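You operate a simulated robot arm through the tools that you are given. There is no shell and no other tool. Be economical: measure what you need, move in short steps, check, and stop when the job is done.

You run a simulated robot arm. Do the job below in one go: nothing can be reset, and whatever is moved stays where it is left.

JOB
Shut the two open herb drawers and dust the top of the chest.
Fine: use the dusting puff and put it back.

The check looks at the end state, three seconds after you hand in, the way a careful person would. Anything else that was tipped, shoved, dropped, spilled or broken makes it a failure.

ROBOT AND FRAMES
A 6-joint arm with a two-finger parallel gripper, fixed in place. Base frame: the origin is at the foot of the arm, x ahead of it, y to its left, z up; the work surface is at about z = 840. Readings come in mm, degrees, newtons and seconds.
With the tool pointing down near the work surface it reaches from about 100 to 840 mm from the base axis. Its first joint turns from -166.0 to 166.0 degrees. Payload 3.91 kg.
The tool frame sits at the grasp point between the pads (the TCP): z along the fingers, y along the line on which they close. The tips reach 30 mm beyond it. The gripper opens to 110 mm. The fingers are 20 mm wide and 10 mm thick; the gripper's body (48 by 112 mm) begins 55 mm behind the TCP.
Orientation is told as [roll, pitch, yaw] about the base's x, y, z axes, in that order, counted from this pose: with the fingers straight down and closing along the base's y, the tool's x points along the base's -x, its y along +y and its z along -z.

CONTROLS
- The arm moves only by the tool jog_arm. Its argument "commands" is a list of rows, each a list of 6 numbers: the shift along the tool's x, y, z in mm, then the turn, a rotation vector about the tool's x, y, z in degrees. In form: [[tx, ty, tz, wx, wy, wz], ...]. A call has 1 to 10 rows; each row is the pose to reach, as a shift and turn from the pose commanded when the call began, along the tool's axes at that moment. "gripper" is the gripper command, from -1 (shut) to 1 (fully open), values between in proportion, set as the call begins (left out, the last holds). Each row takes 0.2 s and may step no farther than 50 mm and 8.6 degrees from the row before; otherwise, or with a gripper value out of range, the whole call is refused. Where a pose cannot be reached the arm comes as near as it can. A force on the tool above 60 N (or 10 N above the force at the start of the call, whichever is more), or a blocked arm, ends the call early, and 0.2 s more pass. The fingers move at their own pace (about 108 mm/s each) and stop on an object; they squeeze with about 41 N. The grip force told is the motor's: it shows also when the fingers shut on nothing. Time passes only in rows, and 0.2 s behind the last, so rows that repeat a pose let the fingers close. The reply holds the time, the measured pose of the TCP, the force on the tool along the base axes, the opening and the grip force, in the units named above and with some noise, and new pictures: "views" is both (left out), scene, wrist or none.
- Cameras (640 x 400 px; columns grow to the right, rows downward): "scene" is fixed at [44.1, -649.4, 1600.4]; the picture's right is [0.97, -0.24, 0.00], its down [-0.22, -0.91, -0.34] and it looks along [0.08, 0.33, -0.94] (base axes); focal length 289 px, centre (320, 200). "wrist" rides on the gripper at [-36, 0, -57] in the tool frame; the picture's right is [0.00, -1.00, 0.00], its down [0.97, 0.00, -0.24] and it looks along [0.24, 0.00, 0.97] (tool axes); focal length 218 px, centre (320, 200).
- lift_body(by): slides the trunk up (or, below 0, down) by that many mm; the arm rides with it, the base frame stays. It gives what a move gives, with no picture.
- measure_at(camera, pixels): for up to 12 pixels [column, row] of the newest picture of that camera ("zoom" is the newest enlarged one), the place [x, y, z] in the base frame of the surface seen there, good to about 3 mm, but the place of the scene camera against the robot may be out by one fixed shift of up to 12 mm in any direction. It takes no simulated time.
- close_up(camera, box): a new picture of the part [left, top, right, bottom] of that camera's present view, enlarged. It takes no simulated time.
- finish_job(): hands the job in; it is judged then, once.

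Work in short steps. Measure before you move; look again where a grasp or a placing could have gone wrong, and mend it. You have 80 turns and 120 pictures in all, those below and enlarged ones among them. Open the gripper and draw the arm clear of the work before you hand the job in, unless the task says otherwise; then end with one line.

The tools are called as name(argument=value, ...) on one line, values as JSON. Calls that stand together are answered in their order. jog_arm: Moves the arm, as the interface text tells. Its arguments: {"type":"object","properties":{"commands":{"type":"array","items":{"type":"array","items":{"type":"number"}}},"gripper":{"type":"number"},"views":{"type":"string","enum":["both","scene","wrist","none"]}},"required":["commands"]} The other tools are called the same way: lift_body (by) slides the trunk up or down; measure_at (camera, pixels) gives the place of the surface under pixels of a picture; close_up (camera, box) takes an enlarged picture of a part of a camera's view; finish_job () hands the job in.

At the start:

```text
clock: 0.0
eef_pos: [59.0, -353.9, 1243.5]
tool_rot: [0.1, 0.0, 0.0]
ft_force: [-0.9, -0.9, -0.4]
opening: 110.1
grip_force: 0.1
trunk travel left (down, up): [-475.0, 65.0]
```

scene: 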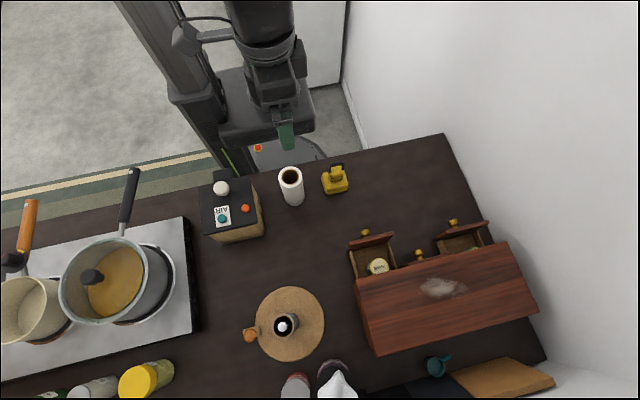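
wrist: 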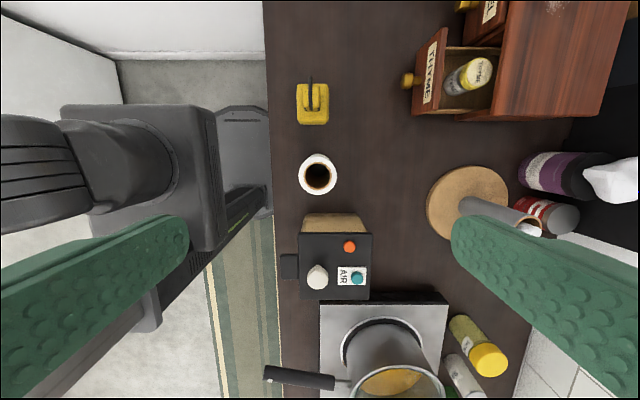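

The scene shows a chest with drawers open near (375,250) and (460,240), dust at (440,288), and a yellow item at (335,180). I'll take enlarged pictures to identify the puff.

close_up(camera="scene", box=[330, 200, 560, 360])

close_up(camera="scene", box=[190, 130, 370, 250])

close_up(camera="scene", box=[220, 280, 560, 400])

```text
2.50 times, centred on (445, 280) of scene
```

zoom: 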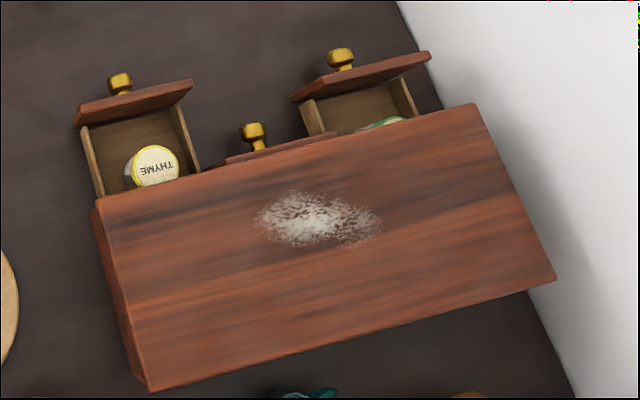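

```text
3.33 times, centred on (280, 190) of scene
```

zoom: 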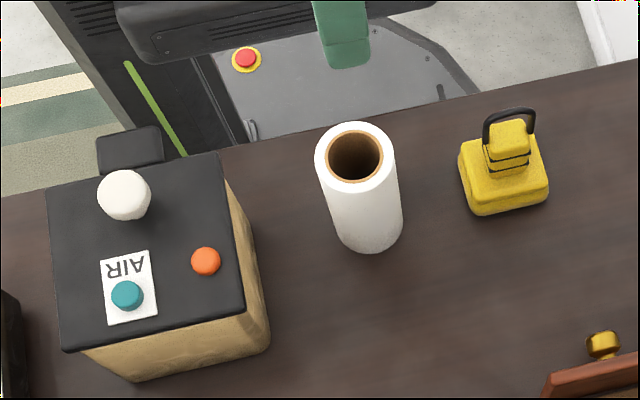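

```text
1.88 times, centred on (390, 340) of scene
```

zoom: 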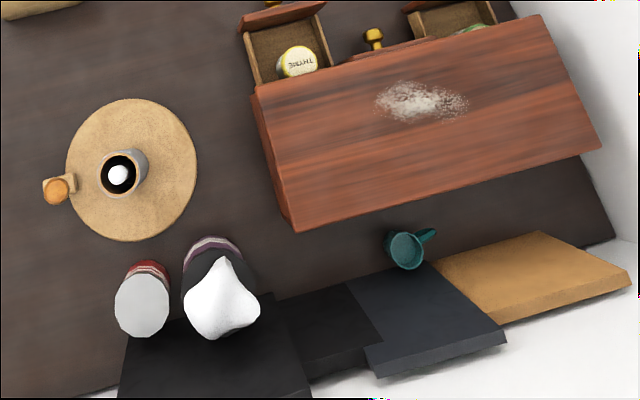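

I need to tell the puff apart among the candidates: the yellow block, the white-topped jar at (337,385), and the canister at (286,324). Enlarging these from the wrist and scene.

close_up(camera="wrist", box=[400, 130, 640, 280])

close_up(camera="scene", box=[235, 280, 375, 400])

close_up(camera="wrist", box=[270, 60, 400, 310])

close_up(camera="wrist", box=[400, 0, 640, 130])

measure_at(camera="scene", pixels=[[335, 170], [335, 187], [286, 324], [340, 385], [290, 174], [375, 240], [463, 229], [440, 288], [360, 285], [505, 246], [535, 312], [375, 350]])

```text
2.67 times, centred on (520, 205) of wrist
```

zoom: 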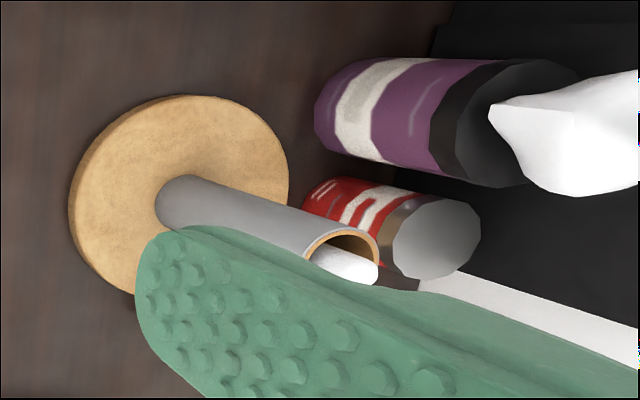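

```text
3.33 times, centred on (305, 340) of scene
```

zoom: 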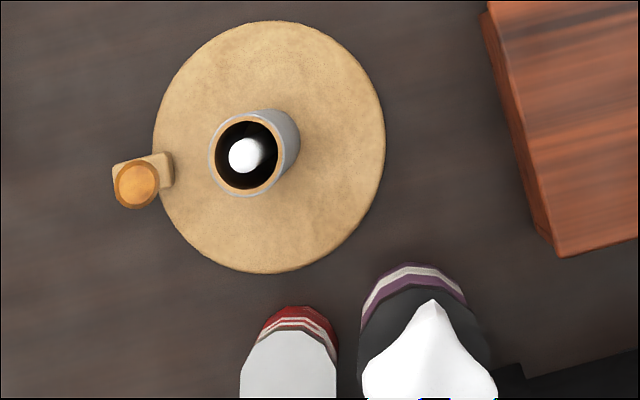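

```text
1.60 times, centred on (335, 185) of wrist
```

zoom: 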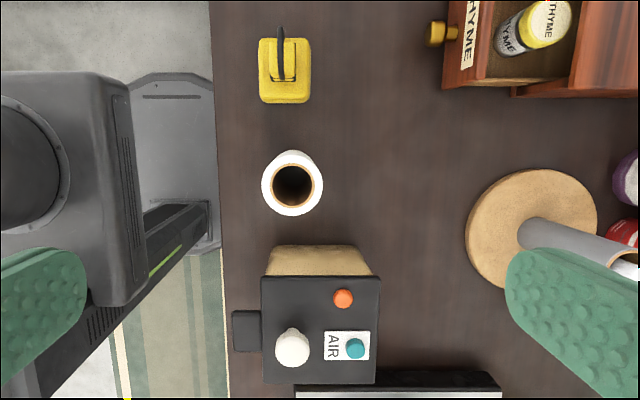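

```text
2.67 times, centred on (520, 65) of wrist
```

zoom: 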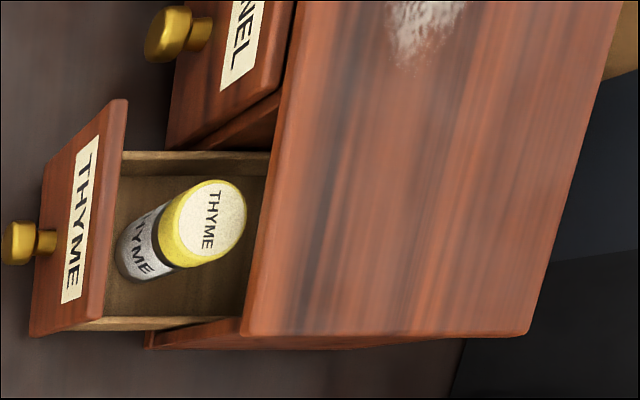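

```text
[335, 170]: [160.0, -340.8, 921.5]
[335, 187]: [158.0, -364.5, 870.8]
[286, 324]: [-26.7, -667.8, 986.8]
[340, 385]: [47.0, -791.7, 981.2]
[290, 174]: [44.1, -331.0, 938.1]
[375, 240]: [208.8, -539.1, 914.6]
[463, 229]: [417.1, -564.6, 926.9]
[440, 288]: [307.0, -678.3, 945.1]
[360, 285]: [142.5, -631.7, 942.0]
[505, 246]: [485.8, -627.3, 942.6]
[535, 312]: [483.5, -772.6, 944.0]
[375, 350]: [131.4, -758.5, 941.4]
```

The yellow padded block with a black strap at [160,-345] may be the puff; the tube at [-27,-668] with a white end is another candidate. I'll move the wrist camera nearer to the yellow item.

jog_arm(commands=[[-30, 0, 30, 0, 0, 0], [-60, 0, 60, 0, 0, 0], [-90, 0, 90, 0, 0, 0], [-120, 0, 120, 0, 0, 0], [-140, 0, 140, 0, 0, 0]], views="wrist")

```text
clock: 1.2
eef_pos: [197.2, -355.1, 1102.7]
tool_rot: [0.1, 0.0, -0.1]
ft_force: [-0.1, 0.1, -0.1]
opening: 110.0
grip_force: 0.0
trunk travel left (down, up): [-475.0, 65.0]
```

wrist: 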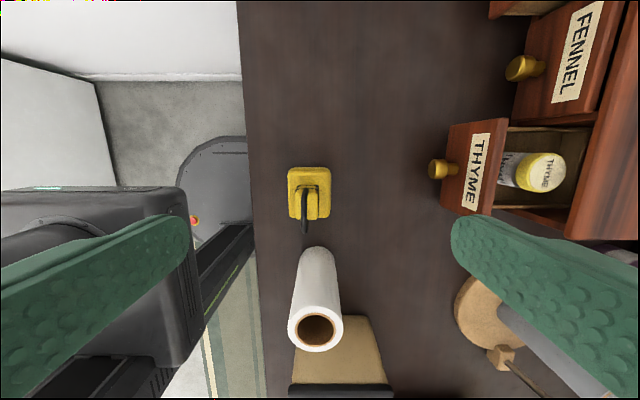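

The yellow thing at (309,193) has a post and a black strap; I enlarge it.

close_up(camera="wrist", box=[264, 155, 354, 245])

close_up(camera="wrist", box=[440, 240, 640, 400])

```text
4.44 times, centred on (309, 200) of wrist
```

zoom: 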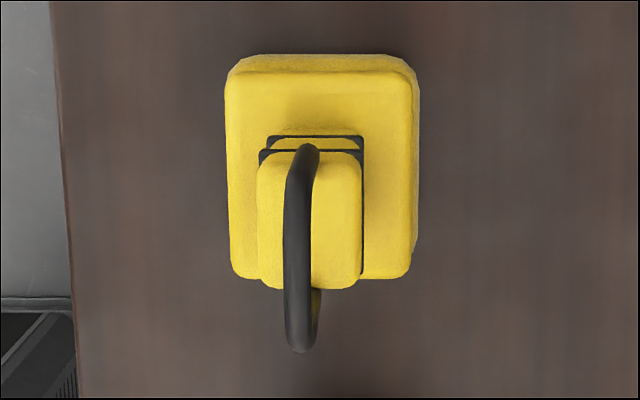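

```text
2.50 times, centred on (540, 320) of wrist
```

zoom: 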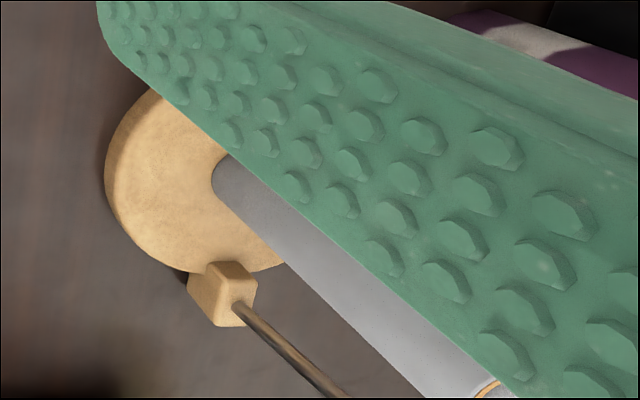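

The yellow item looks like a pad with a grip, the tube assembly like a kitchen-roll holder. I check the white blob on the purple jar before deciding, moving over towards it at height.

jog_arm(commands=[[30, -30, -25, 0, 0, 0], [40, -75, -50, 0, 0, 0], [50, -120, -60, 0, 0, 0], [50, -165, -60, 0, 0, 0], [50, -205, -60, 0, 0, 0]], views="wrist")

```text
refused: row 2 steps farther than a row can; nothing moved
```

Repeating with smaller steps.

jog_arm(commands=[[20, -30, -25, 0, 0, 0], [30, -65, -50, 0, 0, 0], [40, -110, -60, 0, 0, 0], [40, -155, -60, 0, 0, 0], [40, -200, -60, 0, 0, 0], [40, -240, -60, 0, 0, 0]], views="wrist")

```text
clock: 2.6
eef_pos: [156.9, -596.8, 1164.7]
tool_rot: [0.1, 0.0, 0.0]
ft_force: [-0.1, -0.2, -0.8]
opening: 109.8
grip_force: 0.1
trunk travel left (down, up): [-475.0, 65.0]
```

wrist: 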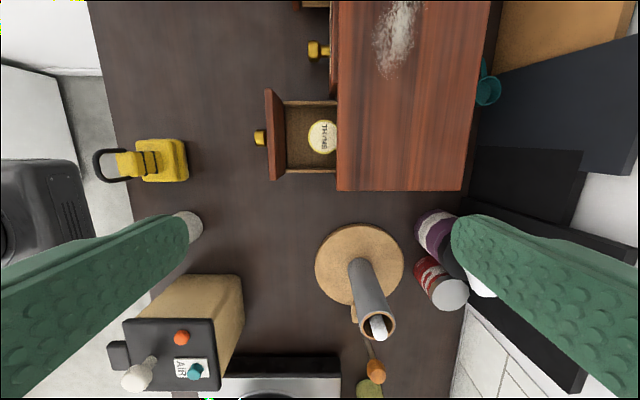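

The side view (160,160) confirms the yellow item is a pad with grip and loop: the puff. Now measure the drawers, jar and chest in this view for clearance.

measure_at(camera="wrist", pixels=[[324, 136], [317, 122], [274, 100], [275, 165], [260, 137], [295, 115], [345, 180], [345, 110], [316, 50], [398, 30], [172, 160], [130, 165]])

close_up(camera="wrist", box=[240, 80, 360, 190])

close_up(camera="wrist", box=[85, 130, 205, 190])

close_up(camera="scene", box=[420, 210, 520, 270])

```text
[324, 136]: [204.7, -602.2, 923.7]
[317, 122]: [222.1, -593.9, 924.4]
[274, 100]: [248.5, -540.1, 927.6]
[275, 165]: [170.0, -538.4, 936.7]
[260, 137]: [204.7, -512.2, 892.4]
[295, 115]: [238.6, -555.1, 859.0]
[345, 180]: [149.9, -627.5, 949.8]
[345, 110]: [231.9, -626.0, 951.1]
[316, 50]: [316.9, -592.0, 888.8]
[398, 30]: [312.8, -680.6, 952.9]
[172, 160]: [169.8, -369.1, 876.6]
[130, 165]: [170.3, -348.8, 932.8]
```

```text
3.64 times, centred on (300, 135) of wrist
```

zoom: 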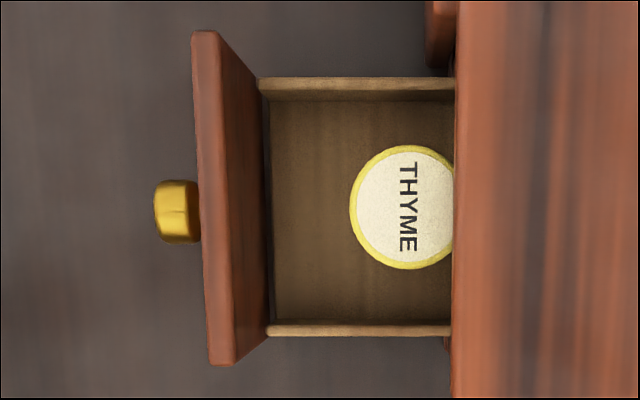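

```text
5.33 times, centred on (145, 160) of wrist
```

zoom: 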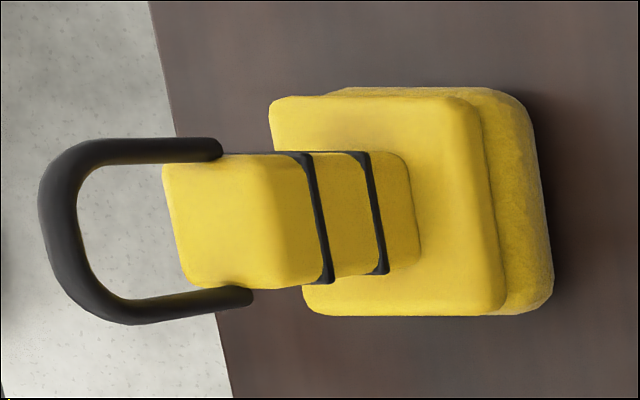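

```text
6.40 times, centred on (470, 240) of scene
```

zoom: 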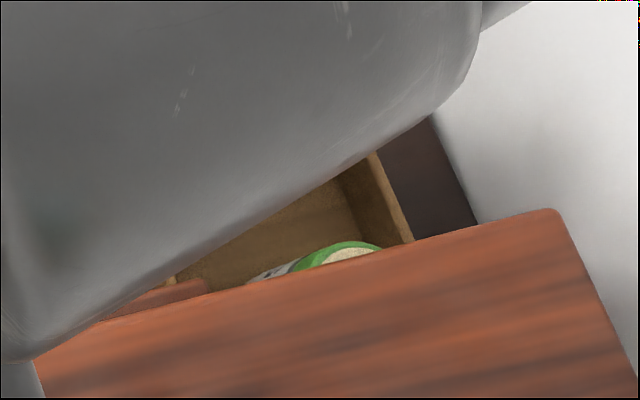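

Thyme jar top is at z≈924, chest top at ≈951. I want a frontal look to verify the jars clear the openings, so I draw back and tilt the wrist towards the drawers.

jog_arm(commands=[[-17, 24, 19, 7, 0, 0], [-34, 49, 38, 14, 0, 0], [-51, 73, 57, 21, 0, 0], [-69, 98, 77, 28, 0, 0], [-86, 122, 96, 36, 0, 0], [-103, 147, 115, 44, 0, 0]], views="wrist")

```text
clock: 4.0
eef_pos: [259.5, -445.2, 1048.6]
tool_rot: [-43.7, -0.1, 0.0]
ft_force: [1.6, 0.2, 1.0]
opening: 110.3
grip_force: 0.0
trunk travel left (down, up): [-475.0, 65.0]
```

wrist: 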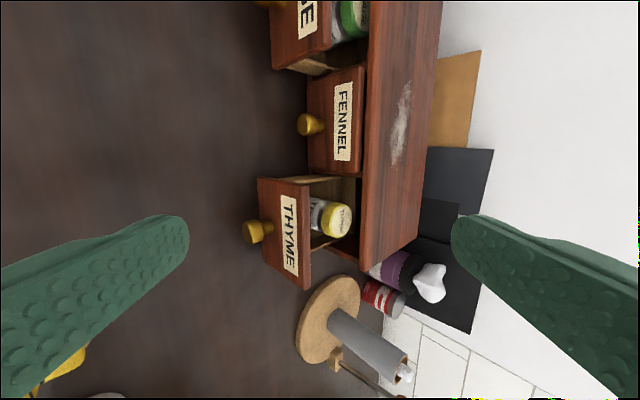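

The frontal view shows THYME drawer at (300,225) and the right drawer at (320,40). I enlarge both and measure.

close_up(camera="wrist", box=[240, 160, 400, 290])

close_up(camera="wrist", box=[240, 0, 400, 100])

measure_at(camera="wrist", pixels=[[341, 222], [345, 210], [306, 190], [308, 270], [256, 232], [311, 124], [362, 72], [362, 150], [366, 150], [369, 200], [350, 15], [325, 20]])

```text
3.08 times, centred on (320, 225) of wrist
```

zoom: 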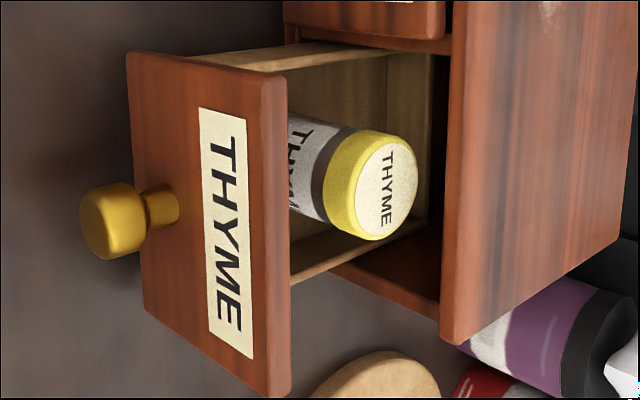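

```text
4.00 times, centred on (320, 50) of wrist
```

zoom: 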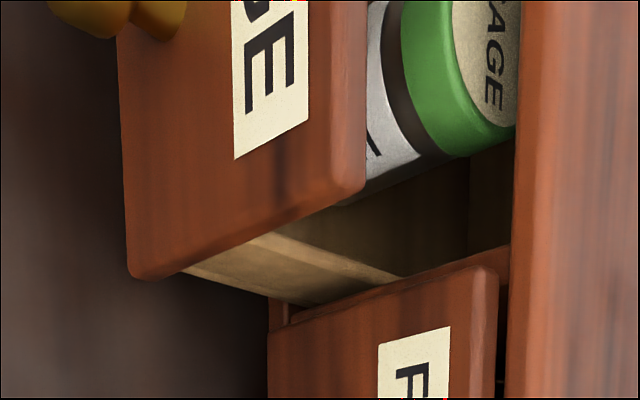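

```text
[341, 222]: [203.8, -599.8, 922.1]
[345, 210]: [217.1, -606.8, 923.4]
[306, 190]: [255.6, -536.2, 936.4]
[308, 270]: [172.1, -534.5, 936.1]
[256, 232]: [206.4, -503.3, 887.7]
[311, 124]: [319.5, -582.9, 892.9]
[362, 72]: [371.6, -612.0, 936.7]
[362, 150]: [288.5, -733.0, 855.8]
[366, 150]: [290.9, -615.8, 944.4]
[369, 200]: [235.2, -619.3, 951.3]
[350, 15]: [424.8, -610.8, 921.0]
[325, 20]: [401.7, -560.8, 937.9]
```

Jar tops (≈922) are below the drawer front tops (936) and the lip, so both drawers can close. I straighten the tool, shut the fingers and go in front of the thyme knob (tip about [208,-502,888]).

jog_arm(commands=[[8, 5, 6, -7.3, 0, 0], [16, 10, 13, -14.6, 0, 0], [24, 15, 19, -21.9, 0, 0], [32, 20, 25, -29.2, 0, 0], [40, 25, 32, -36.5, 0, 0], [48, 30, 38, -43.7, 0, 0]], gripper=-1, views="both")

```text
clock: 5.4
eef_pos: [212.3, -450.7, 1000.1]
tool_rot: [-0.2, 0.0, 0.0]
ft_force: [0.3, 0.2, 0.3]
opening: 0.0
grip_force: 38.4
trunk travel left (down, up): [-475.0, 65.0]
```

scene: 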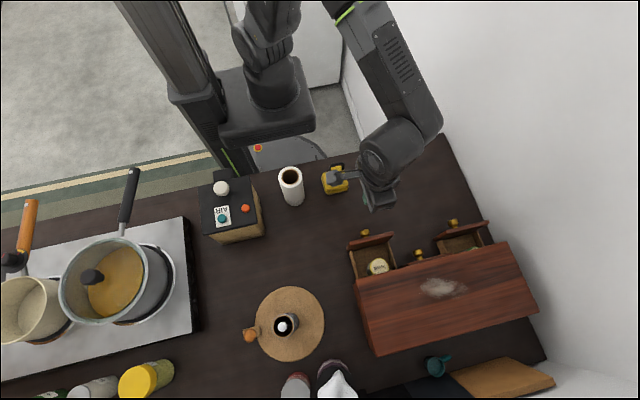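
wrist: 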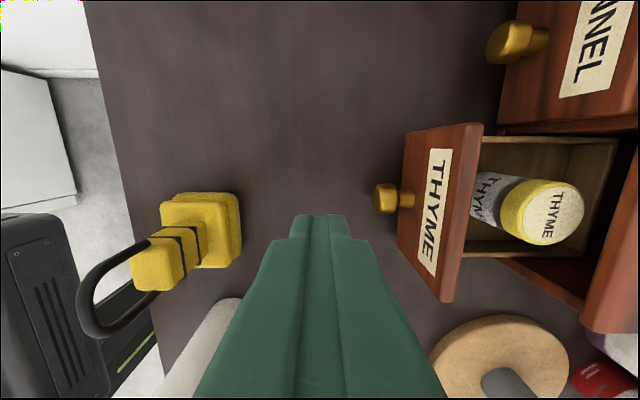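

Clear view; I measure the knobs at (385,198), (505,43) and, in the scene, the right knob (453,222), plus the puff.

measure_at(camera="wrist", pixels=[[380, 197], [378, 205], [404, 198], [472, 128], [445, 295], [505, 43], [155, 268], [205, 200], [232, 205], [95, 310], [170, 290], [140, 255]])

measure_at(camera="scene", pixels=[[453, 221], [365, 232], [419, 253], [440, 239], [487, 223], [352, 246], [393, 236]])

```text
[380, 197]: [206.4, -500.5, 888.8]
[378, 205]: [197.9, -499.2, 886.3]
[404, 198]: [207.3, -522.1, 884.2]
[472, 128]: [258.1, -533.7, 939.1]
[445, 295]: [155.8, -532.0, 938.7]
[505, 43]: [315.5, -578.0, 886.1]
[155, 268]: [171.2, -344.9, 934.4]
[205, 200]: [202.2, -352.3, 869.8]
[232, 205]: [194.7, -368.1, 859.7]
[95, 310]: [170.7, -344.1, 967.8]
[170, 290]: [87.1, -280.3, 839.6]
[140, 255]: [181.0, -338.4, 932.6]
```

```text
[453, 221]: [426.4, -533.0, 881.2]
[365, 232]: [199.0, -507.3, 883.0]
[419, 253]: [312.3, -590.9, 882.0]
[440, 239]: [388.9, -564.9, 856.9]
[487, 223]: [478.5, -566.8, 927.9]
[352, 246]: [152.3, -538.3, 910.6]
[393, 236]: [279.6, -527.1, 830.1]
```

Thyme knob tip is at [206.5,-500,887]; closed fennel's is at y≈-578. I lower the shut fingers in front of the knob (TCP y -470, z 908), then approach.

jog_arm(commands=[[5, -10, 46, 0, 0, 0], [5, -15, 92, 0, 0, 0], [5, -25, 92, 0, 0, 0], [5, -33, 92, 0, 0, 0]], views="wrist")

```text
clock: 6.4
eef_pos: [207.5, -483.0, 911.2]
tool_rot: [-0.3, 0.1, 0.0]
ft_force: [-0.4, -0.1, -0.6]
opening: 0.2
grip_force: 37.7
trunk travel left (down, up): [-475.0, 65.0]
```

wrist: 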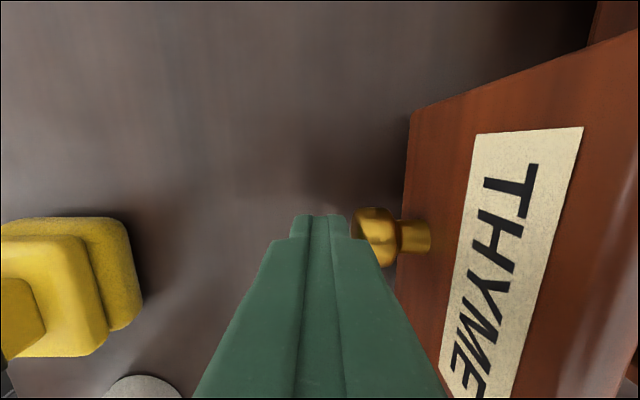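

The fingertip is just before the knob at (378,235), aligned. I push slowly, most of the way.

jog_arm(commands=[[0, -7, 0, 0, 0, 0], [0, -14, 0, 0, 0, 0], [0, -21, 0, 0, 0, 0], [0, -28, 0, 0, 0, 0], [0, -35, 0, 0, 0, 0], [0, -42, 0, 0, 0, 0], [0, -49, 0, 0, 0, 0], [0, -56, 0, 0, 0, 0], [0, -63, 0, 0, 0, 0], [0, -70, 0, 0, 0, 0]], views="both")

```text
clock: 8.6
eef_pos: [207.8, -555.3, 910.2]
tool_rot: [-0.2, 0.0, -0.1]
ft_force: [-0.2, -0.3, 0.4]
opening: 0.0
grip_force: 37.6
trunk travel left (down, up): [-475.0, 65.0]
```

scene: 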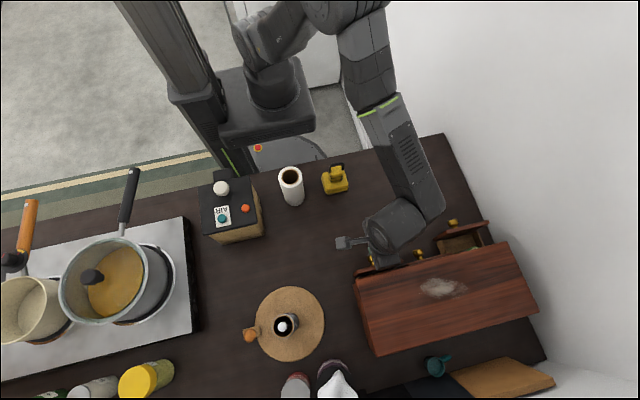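
wrist: 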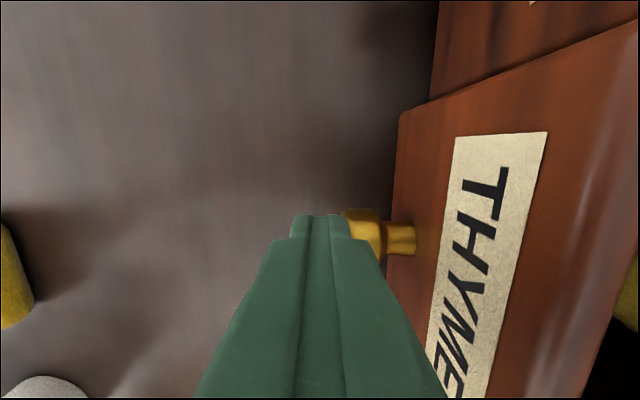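

The drawer follows with little force. I continue in 3 mm steps towards the closed position.

jog_arm(commands=[[0, -3, 0, 0, 0, 0], [0, -6, 0, 0, 0, 0], [0, -9, 0, 0, 0, 0], [0, -11, 0, 0, 0, 0]], views="wrist")

```text
clock: 9.6
eef_pos: [206.8, -566.7, 910.2]
tool_rot: [-0.2, 0.1, 0.1]
ft_force: [0.3, 0.2, 0.3]
opening: 0.1
grip_force: 37.6
trunk travel left (down, up): [-475.0, 65.0]
```

wrist: 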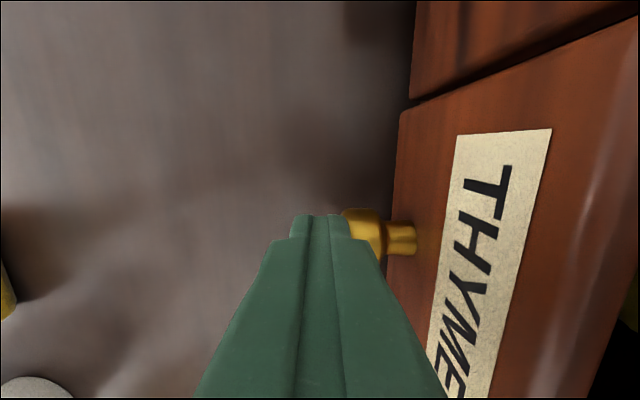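

Compare the fronts: thyme edge at about (420,115) against fennel at (440,70).

measure_at(camera="wrist", pixels=[[415, 150], [425, 70], [430, 40], [415, 190], [500, 105], [520, 40], [450, 50]])

jog_arm(commands=[[0, -2, 0, 0, 0, 0], [0, -4, 0, 0, 0, 0], [0, -6, 0, 0, 0, 0]], views="wrist")

```text
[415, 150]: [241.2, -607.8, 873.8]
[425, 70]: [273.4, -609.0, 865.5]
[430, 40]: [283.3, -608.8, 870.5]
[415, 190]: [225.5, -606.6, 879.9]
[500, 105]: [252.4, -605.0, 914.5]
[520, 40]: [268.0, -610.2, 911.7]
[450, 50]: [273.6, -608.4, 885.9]
```

```text
clock: 10.4
eef_pos: [208.2, -571.4, 910.5]
tool_rot: [-0.2, 0.0, -0.1]
ft_force: [-2.2, 14.3, -0.4]
opening: 0.1
grip_force: 37.3
trunk travel left (down, up): [-475.0, 65.0]
```

wrist: 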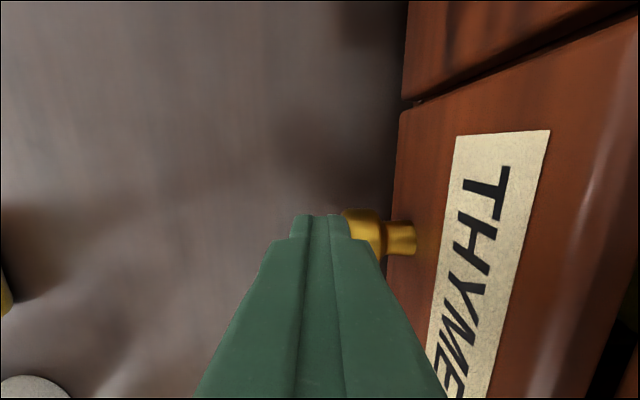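

A 14 N stop shows thyme fully shut and flush with fennel. I back off and move up, over to view the sage knob.

jog_arm(commands=[[0, 30, 0, 0, 0, 0], [0, 70, -15, 0, 0, 0], [-40, 95, -30, 0, 0, 0], [-85, 105, -45, 0, 0, 0], [-125, 107, -70, 0, 0, 0], [-165, 107, -85, 0, 0, 0]], views="both")

```text
clock: 11.8
eef_pos: [372.5, -466.8, 993.6]
tool_rot: [-0.3, 0.0, 0.0]
ft_force: [0.9, 0.5, 0.3]
opening: 0.0
grip_force: 37.6
trunk travel left (down, up): [-475.0, 65.0]
```

scene: 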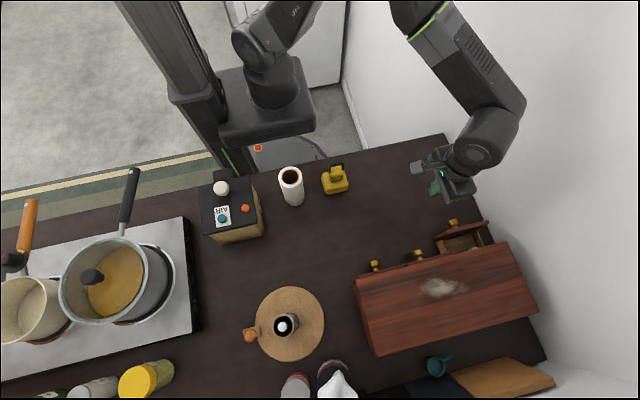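
wrist: 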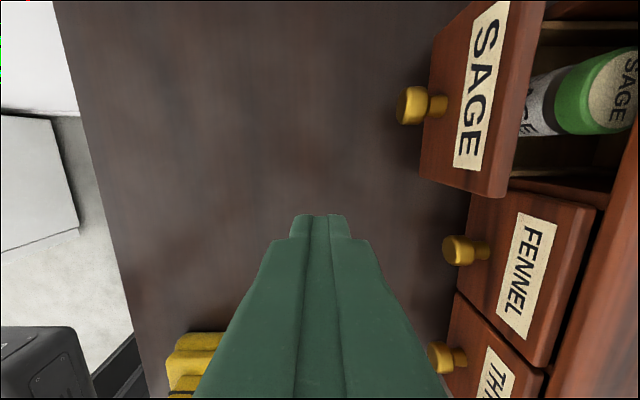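

Measure sage knob (402,106), fennel and thyme knobs, and the wall/table edge on the right.

measure_at(camera="wrist", pixels=[[400, 106], [428, 105], [448, 250], [434, 357], [530, 20], [500, 190], [500, 280]])

measure_at(camera="scene", pixels=[[480, 190], [500, 220], [520, 240], [515, 100]])

```text
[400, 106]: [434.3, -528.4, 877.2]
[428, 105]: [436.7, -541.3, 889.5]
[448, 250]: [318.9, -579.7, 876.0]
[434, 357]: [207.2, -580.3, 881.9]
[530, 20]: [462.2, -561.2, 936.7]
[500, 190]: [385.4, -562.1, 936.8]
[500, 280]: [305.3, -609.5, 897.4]
```

```text
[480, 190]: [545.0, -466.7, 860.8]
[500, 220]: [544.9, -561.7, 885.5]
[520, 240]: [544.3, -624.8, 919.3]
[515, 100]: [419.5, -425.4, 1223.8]
```

Thyme and fennel knobs match (y≈-580), so thyme is shut. Sage knob is at [433,-525]; wall at x≈550 leaves room. I descend in front of it.

jog_arm(commands=[[-30, 0, 10, 0, 0, 0], [-59.5, -5, 35, 0, 0, 0], [-59.5, -10, 60, 0, 0, 0], [-59.5, -23, 83, 0, 0, 0], [-59.5, -33, 83, 0, 0, 0]], views="both")

```text
clock: 13.0
eef_pos: [431.5, -497.2, 911.4]
tool_rot: [-0.3, 0.0, 0.0]
ft_force: [-0.9, 0.4, 0.0]
opening: 0.0
grip_force: 37.7
trunk travel left (down, up): [-475.0, 65.0]
```

scene: 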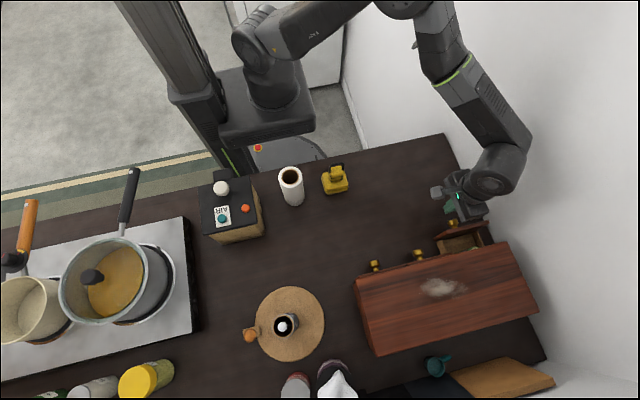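
wrist: 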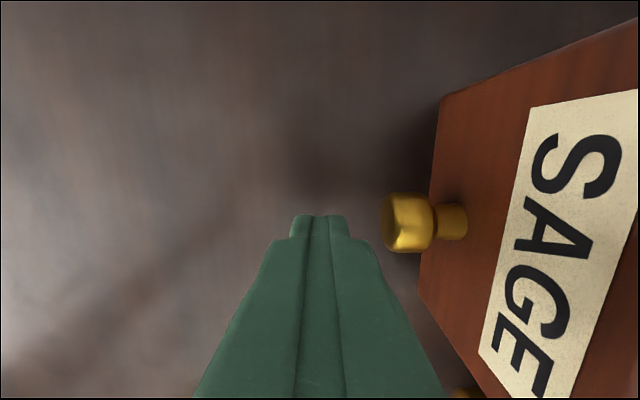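

The knob at (405,222) is ~5 mm to +x of the finger centre; I shift 5 mm and push slowly.

jog_arm(commands=[[-5, -5, 0, 0, 0, 0], [-5, -12, 0, 0, 0, 0], [-5, -19, 0, 0, 0, 0], [-5, -26, 0, 0, 0, 0], [-5, -33, 0, 0, 0, 0], [-5, -40, 0, 0, 0, 0], [-5, -47, 0, 0, 0, 0], [-5, -54, 0, 0, 0, 0], [-5, -60, 0, 0, 0, 0]], views="both")

```text
clock: 15.0
eef_pos: [435.8, -559.1, 911.2]
tool_rot: [-0.3, 0.0, -0.2]
ft_force: [0.1, -0.4, 1.0]
opening: 0.4
grip_force: 37.2
trunk travel left (down, up): [-475.0, 65.0]
```

scene: 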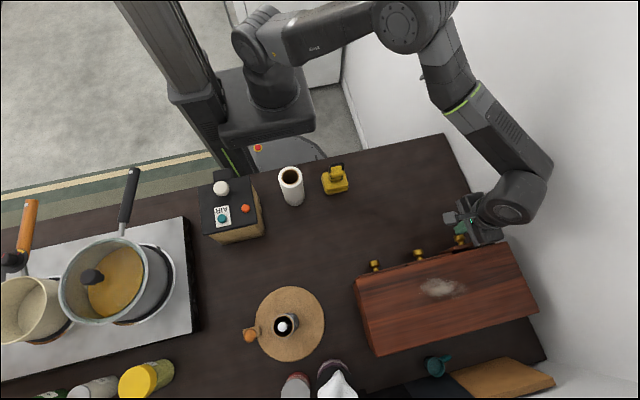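
wrist: 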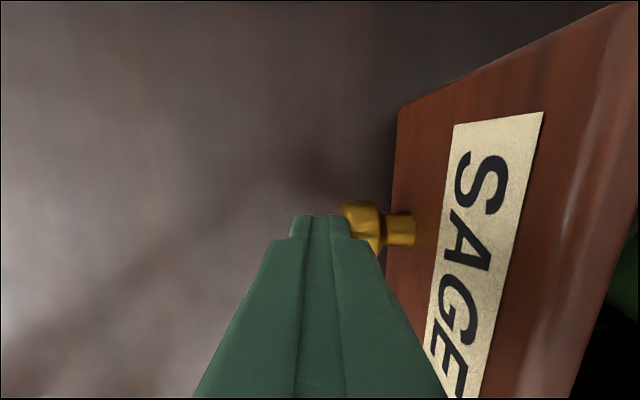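

Following nicely; finishing with small steps until a stop force shows.

jog_arm(commands=[[0, -3, 0, 0, 0, 0], [0, -6, 0, 0, 0, 0], [0, -8, 0, 0, 0, 0], [0, -10, 0, 0, 0, 0], [0, -12, 0, 0, 0, 0], [0, -13.5, 0, 0, 0, 0]], views="wrist")

```text
clock: 16.4
eef_pos: [436.6, -571.2, 912.4]
tool_rot: [-0.2, -0.1, 0.0]
ft_force: [-1.9, 9.2, 0.6]
opening: 0.1
grip_force: 37.6
trunk travel left (down, up): [-475.0, 65.0]
```

wrist: 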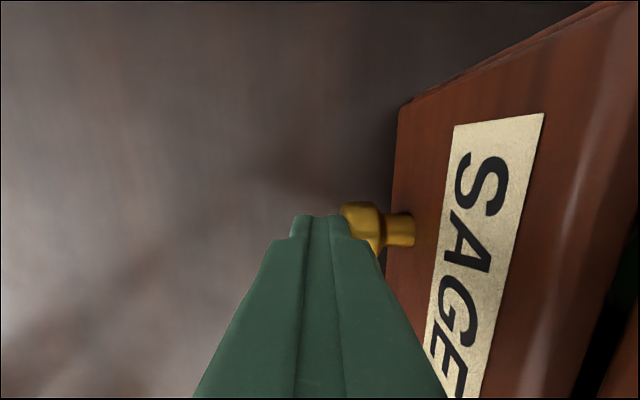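

Stopped with 9 N at the same y as thyme: sage is shut. I back off and head over the puff, opening the gripper.

jog_arm(commands=[[0, 40, 0, 0, 0, 0], [20, 70, -25, 0, 0, 0], [55, 90, -50, 0, 0, 0], [90, 110, -75, 0, 0, 0], [125, 130, -100, 0, 0, 0], [160, 150, -125, 0, 0, 0], [195, 175, -138, 0, 0, 0], [230, 200, -138, 0, 0, 0], [265, 226, -138, 0, 0, 0]], gripper=1, views="both")

```text
clock: 18.4
eef_pos: [172.4, -345.8, 1052.4]
tool_rot: [-0.3, 0.0, -0.1]
ft_force: [-0.3, -0.5, 0.2]
opening: 109.9
grip_force: 0.0
trunk travel left (down, up): [-475.0, 65.0]
```

scene: 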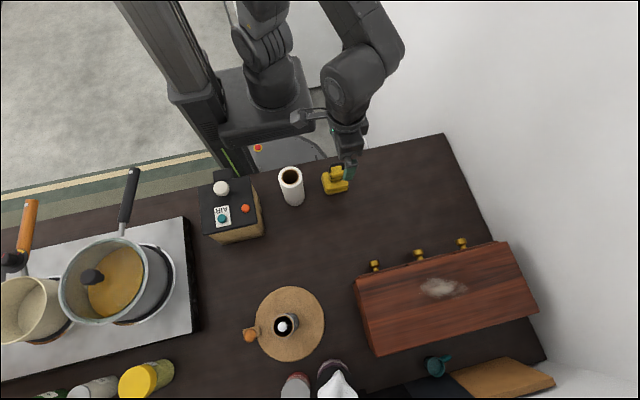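
wrist: 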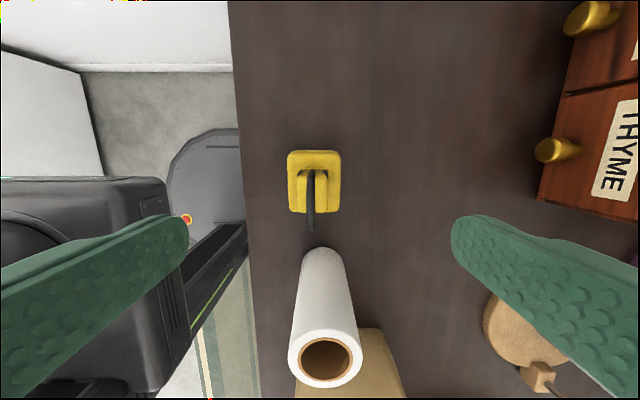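

All three knobs (375,266),(418,255),(462,243) line up. The puff is at (314,185). I measure its grip, loop and pad.

close_up(camera="wrist", box=[274, 140, 354, 240])

measure_at(camera="wrist", pixels=[[301, 190], [325, 190], [313, 222], [310, 180], [290, 160], [338, 160], [337, 205], [291, 205], [301, 205], [325, 205], [313, 210], [313, 175]])

```text
4.00 times, centred on (314, 190) of wrist
```

zoom: 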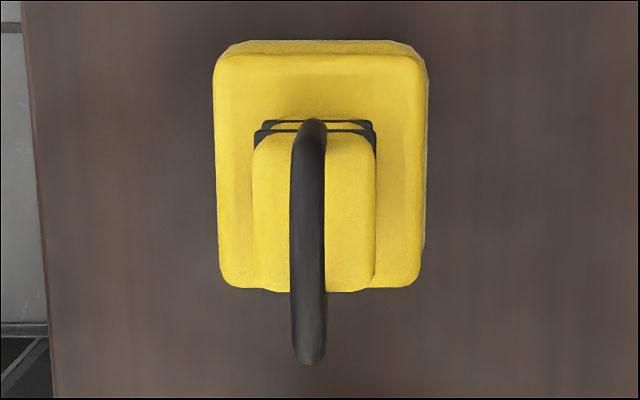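

```text
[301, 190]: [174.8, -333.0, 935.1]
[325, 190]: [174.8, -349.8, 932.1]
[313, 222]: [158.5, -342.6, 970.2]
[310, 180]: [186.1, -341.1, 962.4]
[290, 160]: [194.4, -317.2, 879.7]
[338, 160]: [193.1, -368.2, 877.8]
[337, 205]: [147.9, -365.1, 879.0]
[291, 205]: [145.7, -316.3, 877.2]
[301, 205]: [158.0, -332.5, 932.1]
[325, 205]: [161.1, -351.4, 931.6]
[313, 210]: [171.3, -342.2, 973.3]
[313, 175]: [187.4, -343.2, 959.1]
```

Puff centre [170,-342], grip top z≈933, loop top ≈973. I descend to TCP z≈924 so the palm stays above the loop.

jog_arm(commands=[[2, 4, 40, 0, 0, 0], [2, 4, 80, 0, 0, 0], [2, 4, 110, 0, 0, 0], [2, 4, 128, 0, 0, 0]], views="both")

```text
clock: 19.4
eef_pos: [169.6, -339.8, 921.7]
tool_rot: [-0.2, 0.0, 0.0]
ft_force: [-0.7, 0.0, -0.2]
opening: 109.8
grip_force: 0.1
trunk travel left (down, up): [-475.0, 65.0]
```

scene: 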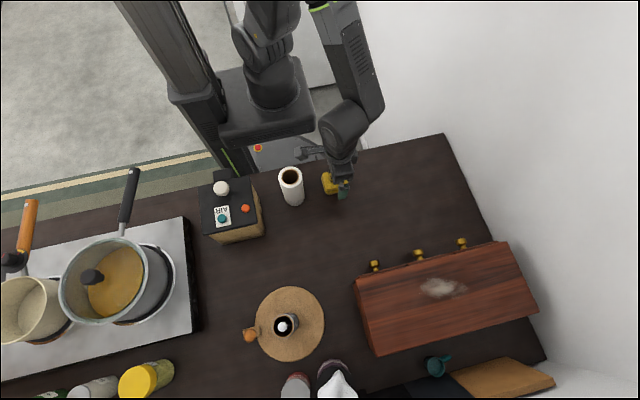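
wrist: 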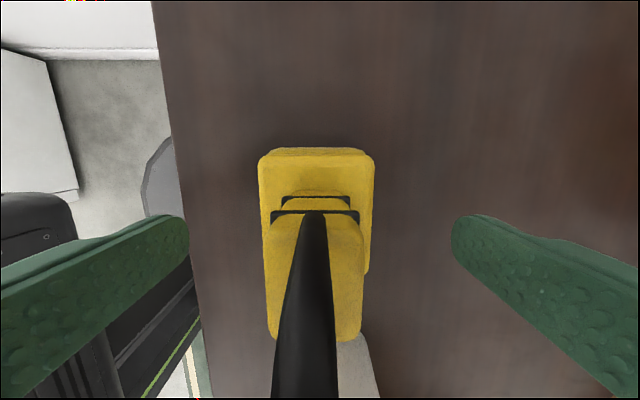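

Well centred (grip columns 265–362). Close the gripper.

jog_arm(commands=[[0, 1.5, 0, 0, 0, 0], [0, 1.5, 0, 0, 0, 0], [0, 1.5, 0, 0, 0, 0], [0, 1.5, 0, 0, 0, 0]], gripper=-1, views="wrist")

```text
clock: 20.4
eef_pos: [170.3, -341.0, 920.6]
tool_rot: [-0.3, 0.0, 0.0]
ft_force: [-0.5, 0.1, -0.8]
opening: 27.9
grip_force: 41.1
trunk travel left (down, up): [-475.0, 65.0]
```

wrist: 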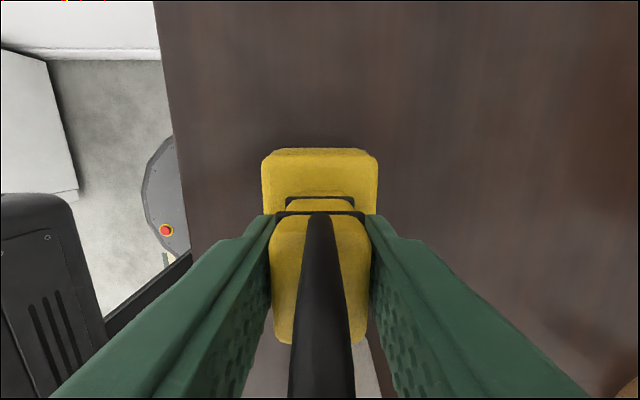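

Grip holds (27.9 mm). I lift straight up 140 and measure the dust's extent meanwhile.

jog_arm(commands=[[0, 0, -15, 0, 0, 0], [0, 0, -45, 0, 0, 0], [0, 0, -90, 0, 0, 0], [0, 0, -140, 0, 0, 0]], views="both")

close_up(camera="scene", box=[350, 230, 550, 355])

measure_at(camera="scene", pixels=[[418, 289], [468, 289], [436, 277], [432, 298], [455, 298], [452, 279], [360, 286], [375, 350], [505, 246], [535, 310]])

```text
clock: 21.4
eef_pos: [170.5, -340.0, 1060.6]
tool_rot: [-0.3, 0.0, 0.0]
ft_force: [-0.1, -0.3, -0.6]
opening: 27.8
grip_force: 41.1
trunk travel left (down, up): [-475.0, 65.0]
```

scene: 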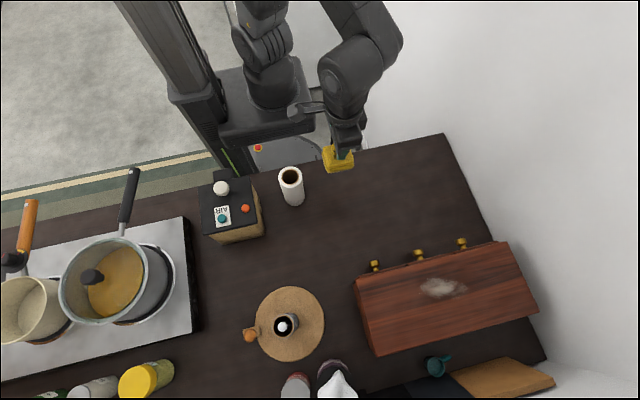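
wrist: 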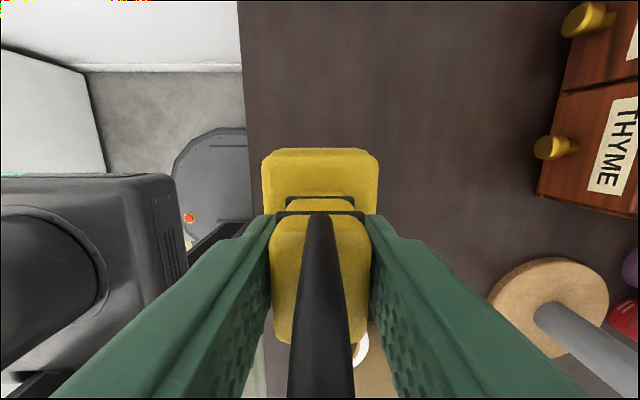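

```text
3.20 times, centred on (450, 292) of scene
```

zoom: 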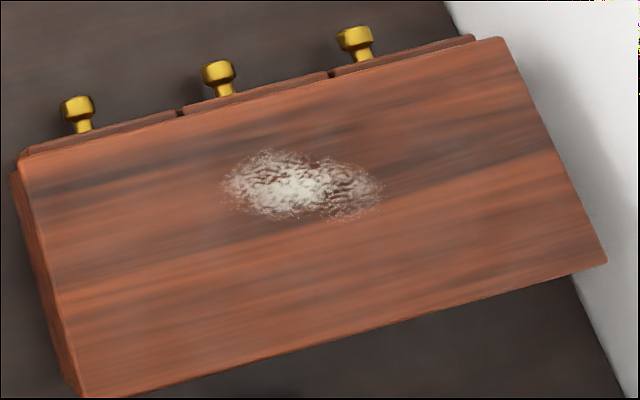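

```text
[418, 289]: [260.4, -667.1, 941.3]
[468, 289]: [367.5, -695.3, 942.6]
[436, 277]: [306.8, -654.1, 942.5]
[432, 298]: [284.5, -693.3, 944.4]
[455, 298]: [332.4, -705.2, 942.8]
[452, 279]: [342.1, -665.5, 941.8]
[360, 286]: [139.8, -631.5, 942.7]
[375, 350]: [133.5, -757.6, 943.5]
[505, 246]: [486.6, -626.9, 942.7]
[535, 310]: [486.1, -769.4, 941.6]
```

Dust spans about x 266–374, y -648…-705. I carry the puff at z≈1090 to above the left end of the patch (TCP [250,-662]).

jog_arm(commands=[[-10, -35, -15, 0, 0, 0], [-20, -75, -30, 0, 0, 0], [-30, -115, -30, 0, 0, 0], [-40, -155, -30, 0, 0, 0], [-50, -200, -30, 0, 0, 0], [-60, -245, -30, 0, 0, 0], [-70, -290, -30, 0, 0, 0], [-80, -321, -10, 0, 0, 0], [-80, -321, 10, 0, 0, 0]], views="both")

```text
clock: 23.4
eef_pos: [250.2, -660.9, 1053.0]
tool_rot: [-0.3, 0.0, 0.0]
ft_force: [-0.1, -0.2, -1.0]
opening: 27.6
grip_force: 41.0
trunk travel left (down, up): [-475.0, 65.0]
```

scene: 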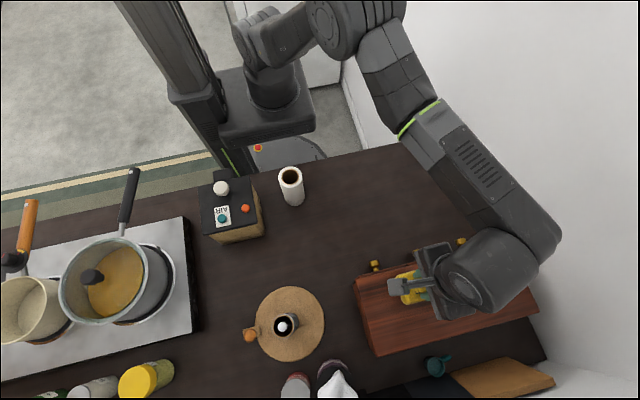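
wrist: 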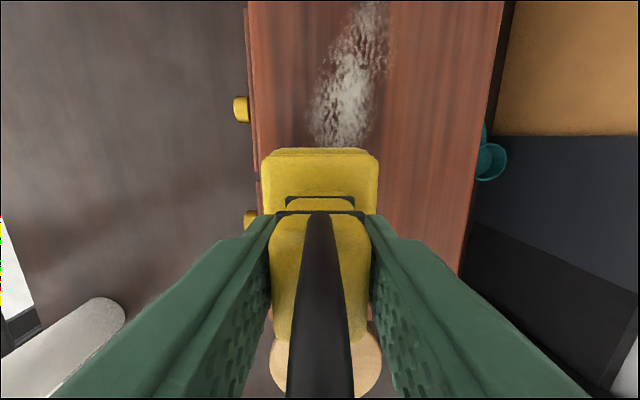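

Measure dust bounds from the wrist and the arm/wall gap.

measure_at(camera="wrist", pixels=[[315, 100], [318, 140], [362, 140], [385, 50], [388, 10], [345, 20], [348, 90], [252, 120], [500, 60], [470, 220]])

measure_at(camera="scene", pixels=[[555, 235], [545, 260]])

jog_arm(commands=[[0, 0, 6, 0, 0, 0], [0, 0, 11, 0, 0, 0], [0, 0, 15, 0, 0, 0]], views="none")

```text
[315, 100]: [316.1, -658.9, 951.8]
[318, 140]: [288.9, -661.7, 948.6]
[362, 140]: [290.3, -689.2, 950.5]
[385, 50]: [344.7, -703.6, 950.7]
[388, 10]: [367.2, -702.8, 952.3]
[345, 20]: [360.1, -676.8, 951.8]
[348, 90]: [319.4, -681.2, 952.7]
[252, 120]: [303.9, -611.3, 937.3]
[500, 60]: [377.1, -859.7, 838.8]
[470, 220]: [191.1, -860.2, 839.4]
```

```text
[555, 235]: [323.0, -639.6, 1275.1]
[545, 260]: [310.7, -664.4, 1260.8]
```

```text
clock: 24.2
eef_pos: [250.7, -660.0, 1037.6]
tool_rot: [-0.4, 0.0, 0.1]
ft_force: [-1.2, -0.2, -1.4]
opening: 27.8
grip_force: 40.8
trunk travel left (down, up): [-475.0, 65.0]
```

Arm is far from the wall. I lower further in 1.5 mm steps to feel contact.

jog_arm(commands=[[0, -6, 1.5, 0, 0, 0], [0, -6, 3, 0, 0, 0], [0, -6, 4.5, 0, 0, 0], [0, -6, 6, 0, 0, 0]], views="none")

```text
clock: 25.2
eef_pos: [250.5, -667.3, 1034.6]
tool_rot: [-0.3, 0.0, 0.1]
ft_force: [2.0, 0.7, 9.3]
opening: 27.6
grip_force: 40.7
trunk travel left (down, up): [-475.0, 65.0]
```

Contact at about 9 N. Now I wipe to the right along the dust.

jog_arm(commands=[[-15, 0, 0, 0, 0, 0], [-30, 0, 0, 0, 0, 0], [-45, 0, 0, 0, 0, 0], [-60, 0, 0, 0, 0, 0], [-75, 0, 0, 0, 0, 0], [-90, 0, 0, 0, 0, 0], [-105, 0, 0, 0, 0, 0], [-120, 0, 0, 0, 0, 0], [-135, 0, 0, 0, 0, 0]], views="wrist")

```text
clock: 27.2
eef_pos: [384.5, -665.4, 1032.8]
tool_rot: [-0.4, -0.1, -0.1]
ft_force: [-4.6, -0.9, 19.1]
opening: 28.0
grip_force: 40.6
trunk travel left (down, up): [-475.0, 65.0]
```

wrist: 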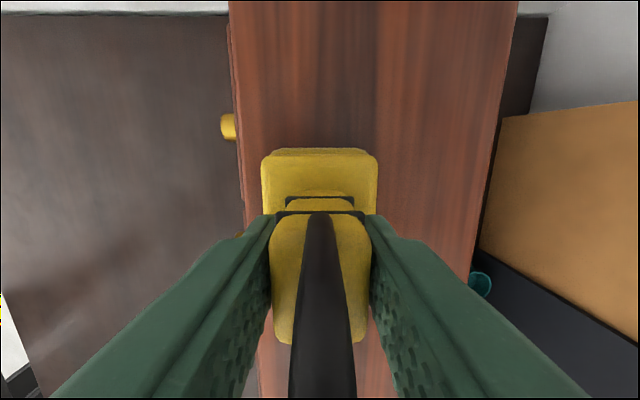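

The area ahead is clean; now I shift to y≈-693 and wipe back (easing 0.5 mm up).

jog_arm(commands=[[0, -14, -0.5, 0, 0, 0], [0, -27, -0.5, 0, 0, 0], [18, -27, -0.5, 0, 0, 0], [36, -27, -0.5, 0, 0, 0], [54, -27, -0.5, 0, 0, 0], [72, -27, -0.5, 0, 0, 0], [90, -27, -0.5, 0, 0, 0], [108, -27, -0.5, 0, 0, 0], [126, -27, -0.5, 0, 0, 0], [142, -27, -0.5, 0, 0, 0]], views="both")

```text
clock: 29.4
eef_pos: [243.8, -692.6, 1033.6]
tool_rot: [-0.6, 0.0, 0.1]
ft_force: [4.4, 1.0, 21.2]
opening: 28.1
grip_force: 41.1
trunk travel left (down, up): [-475.0, 65.0]
```

scene: 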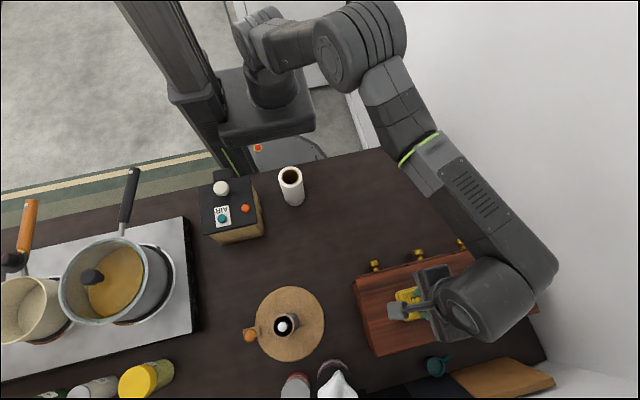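
wrist: 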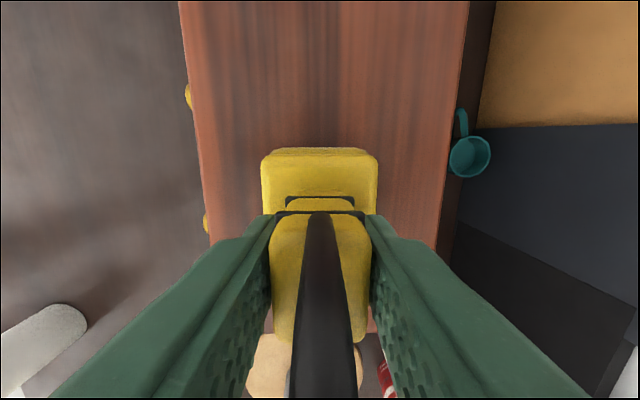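

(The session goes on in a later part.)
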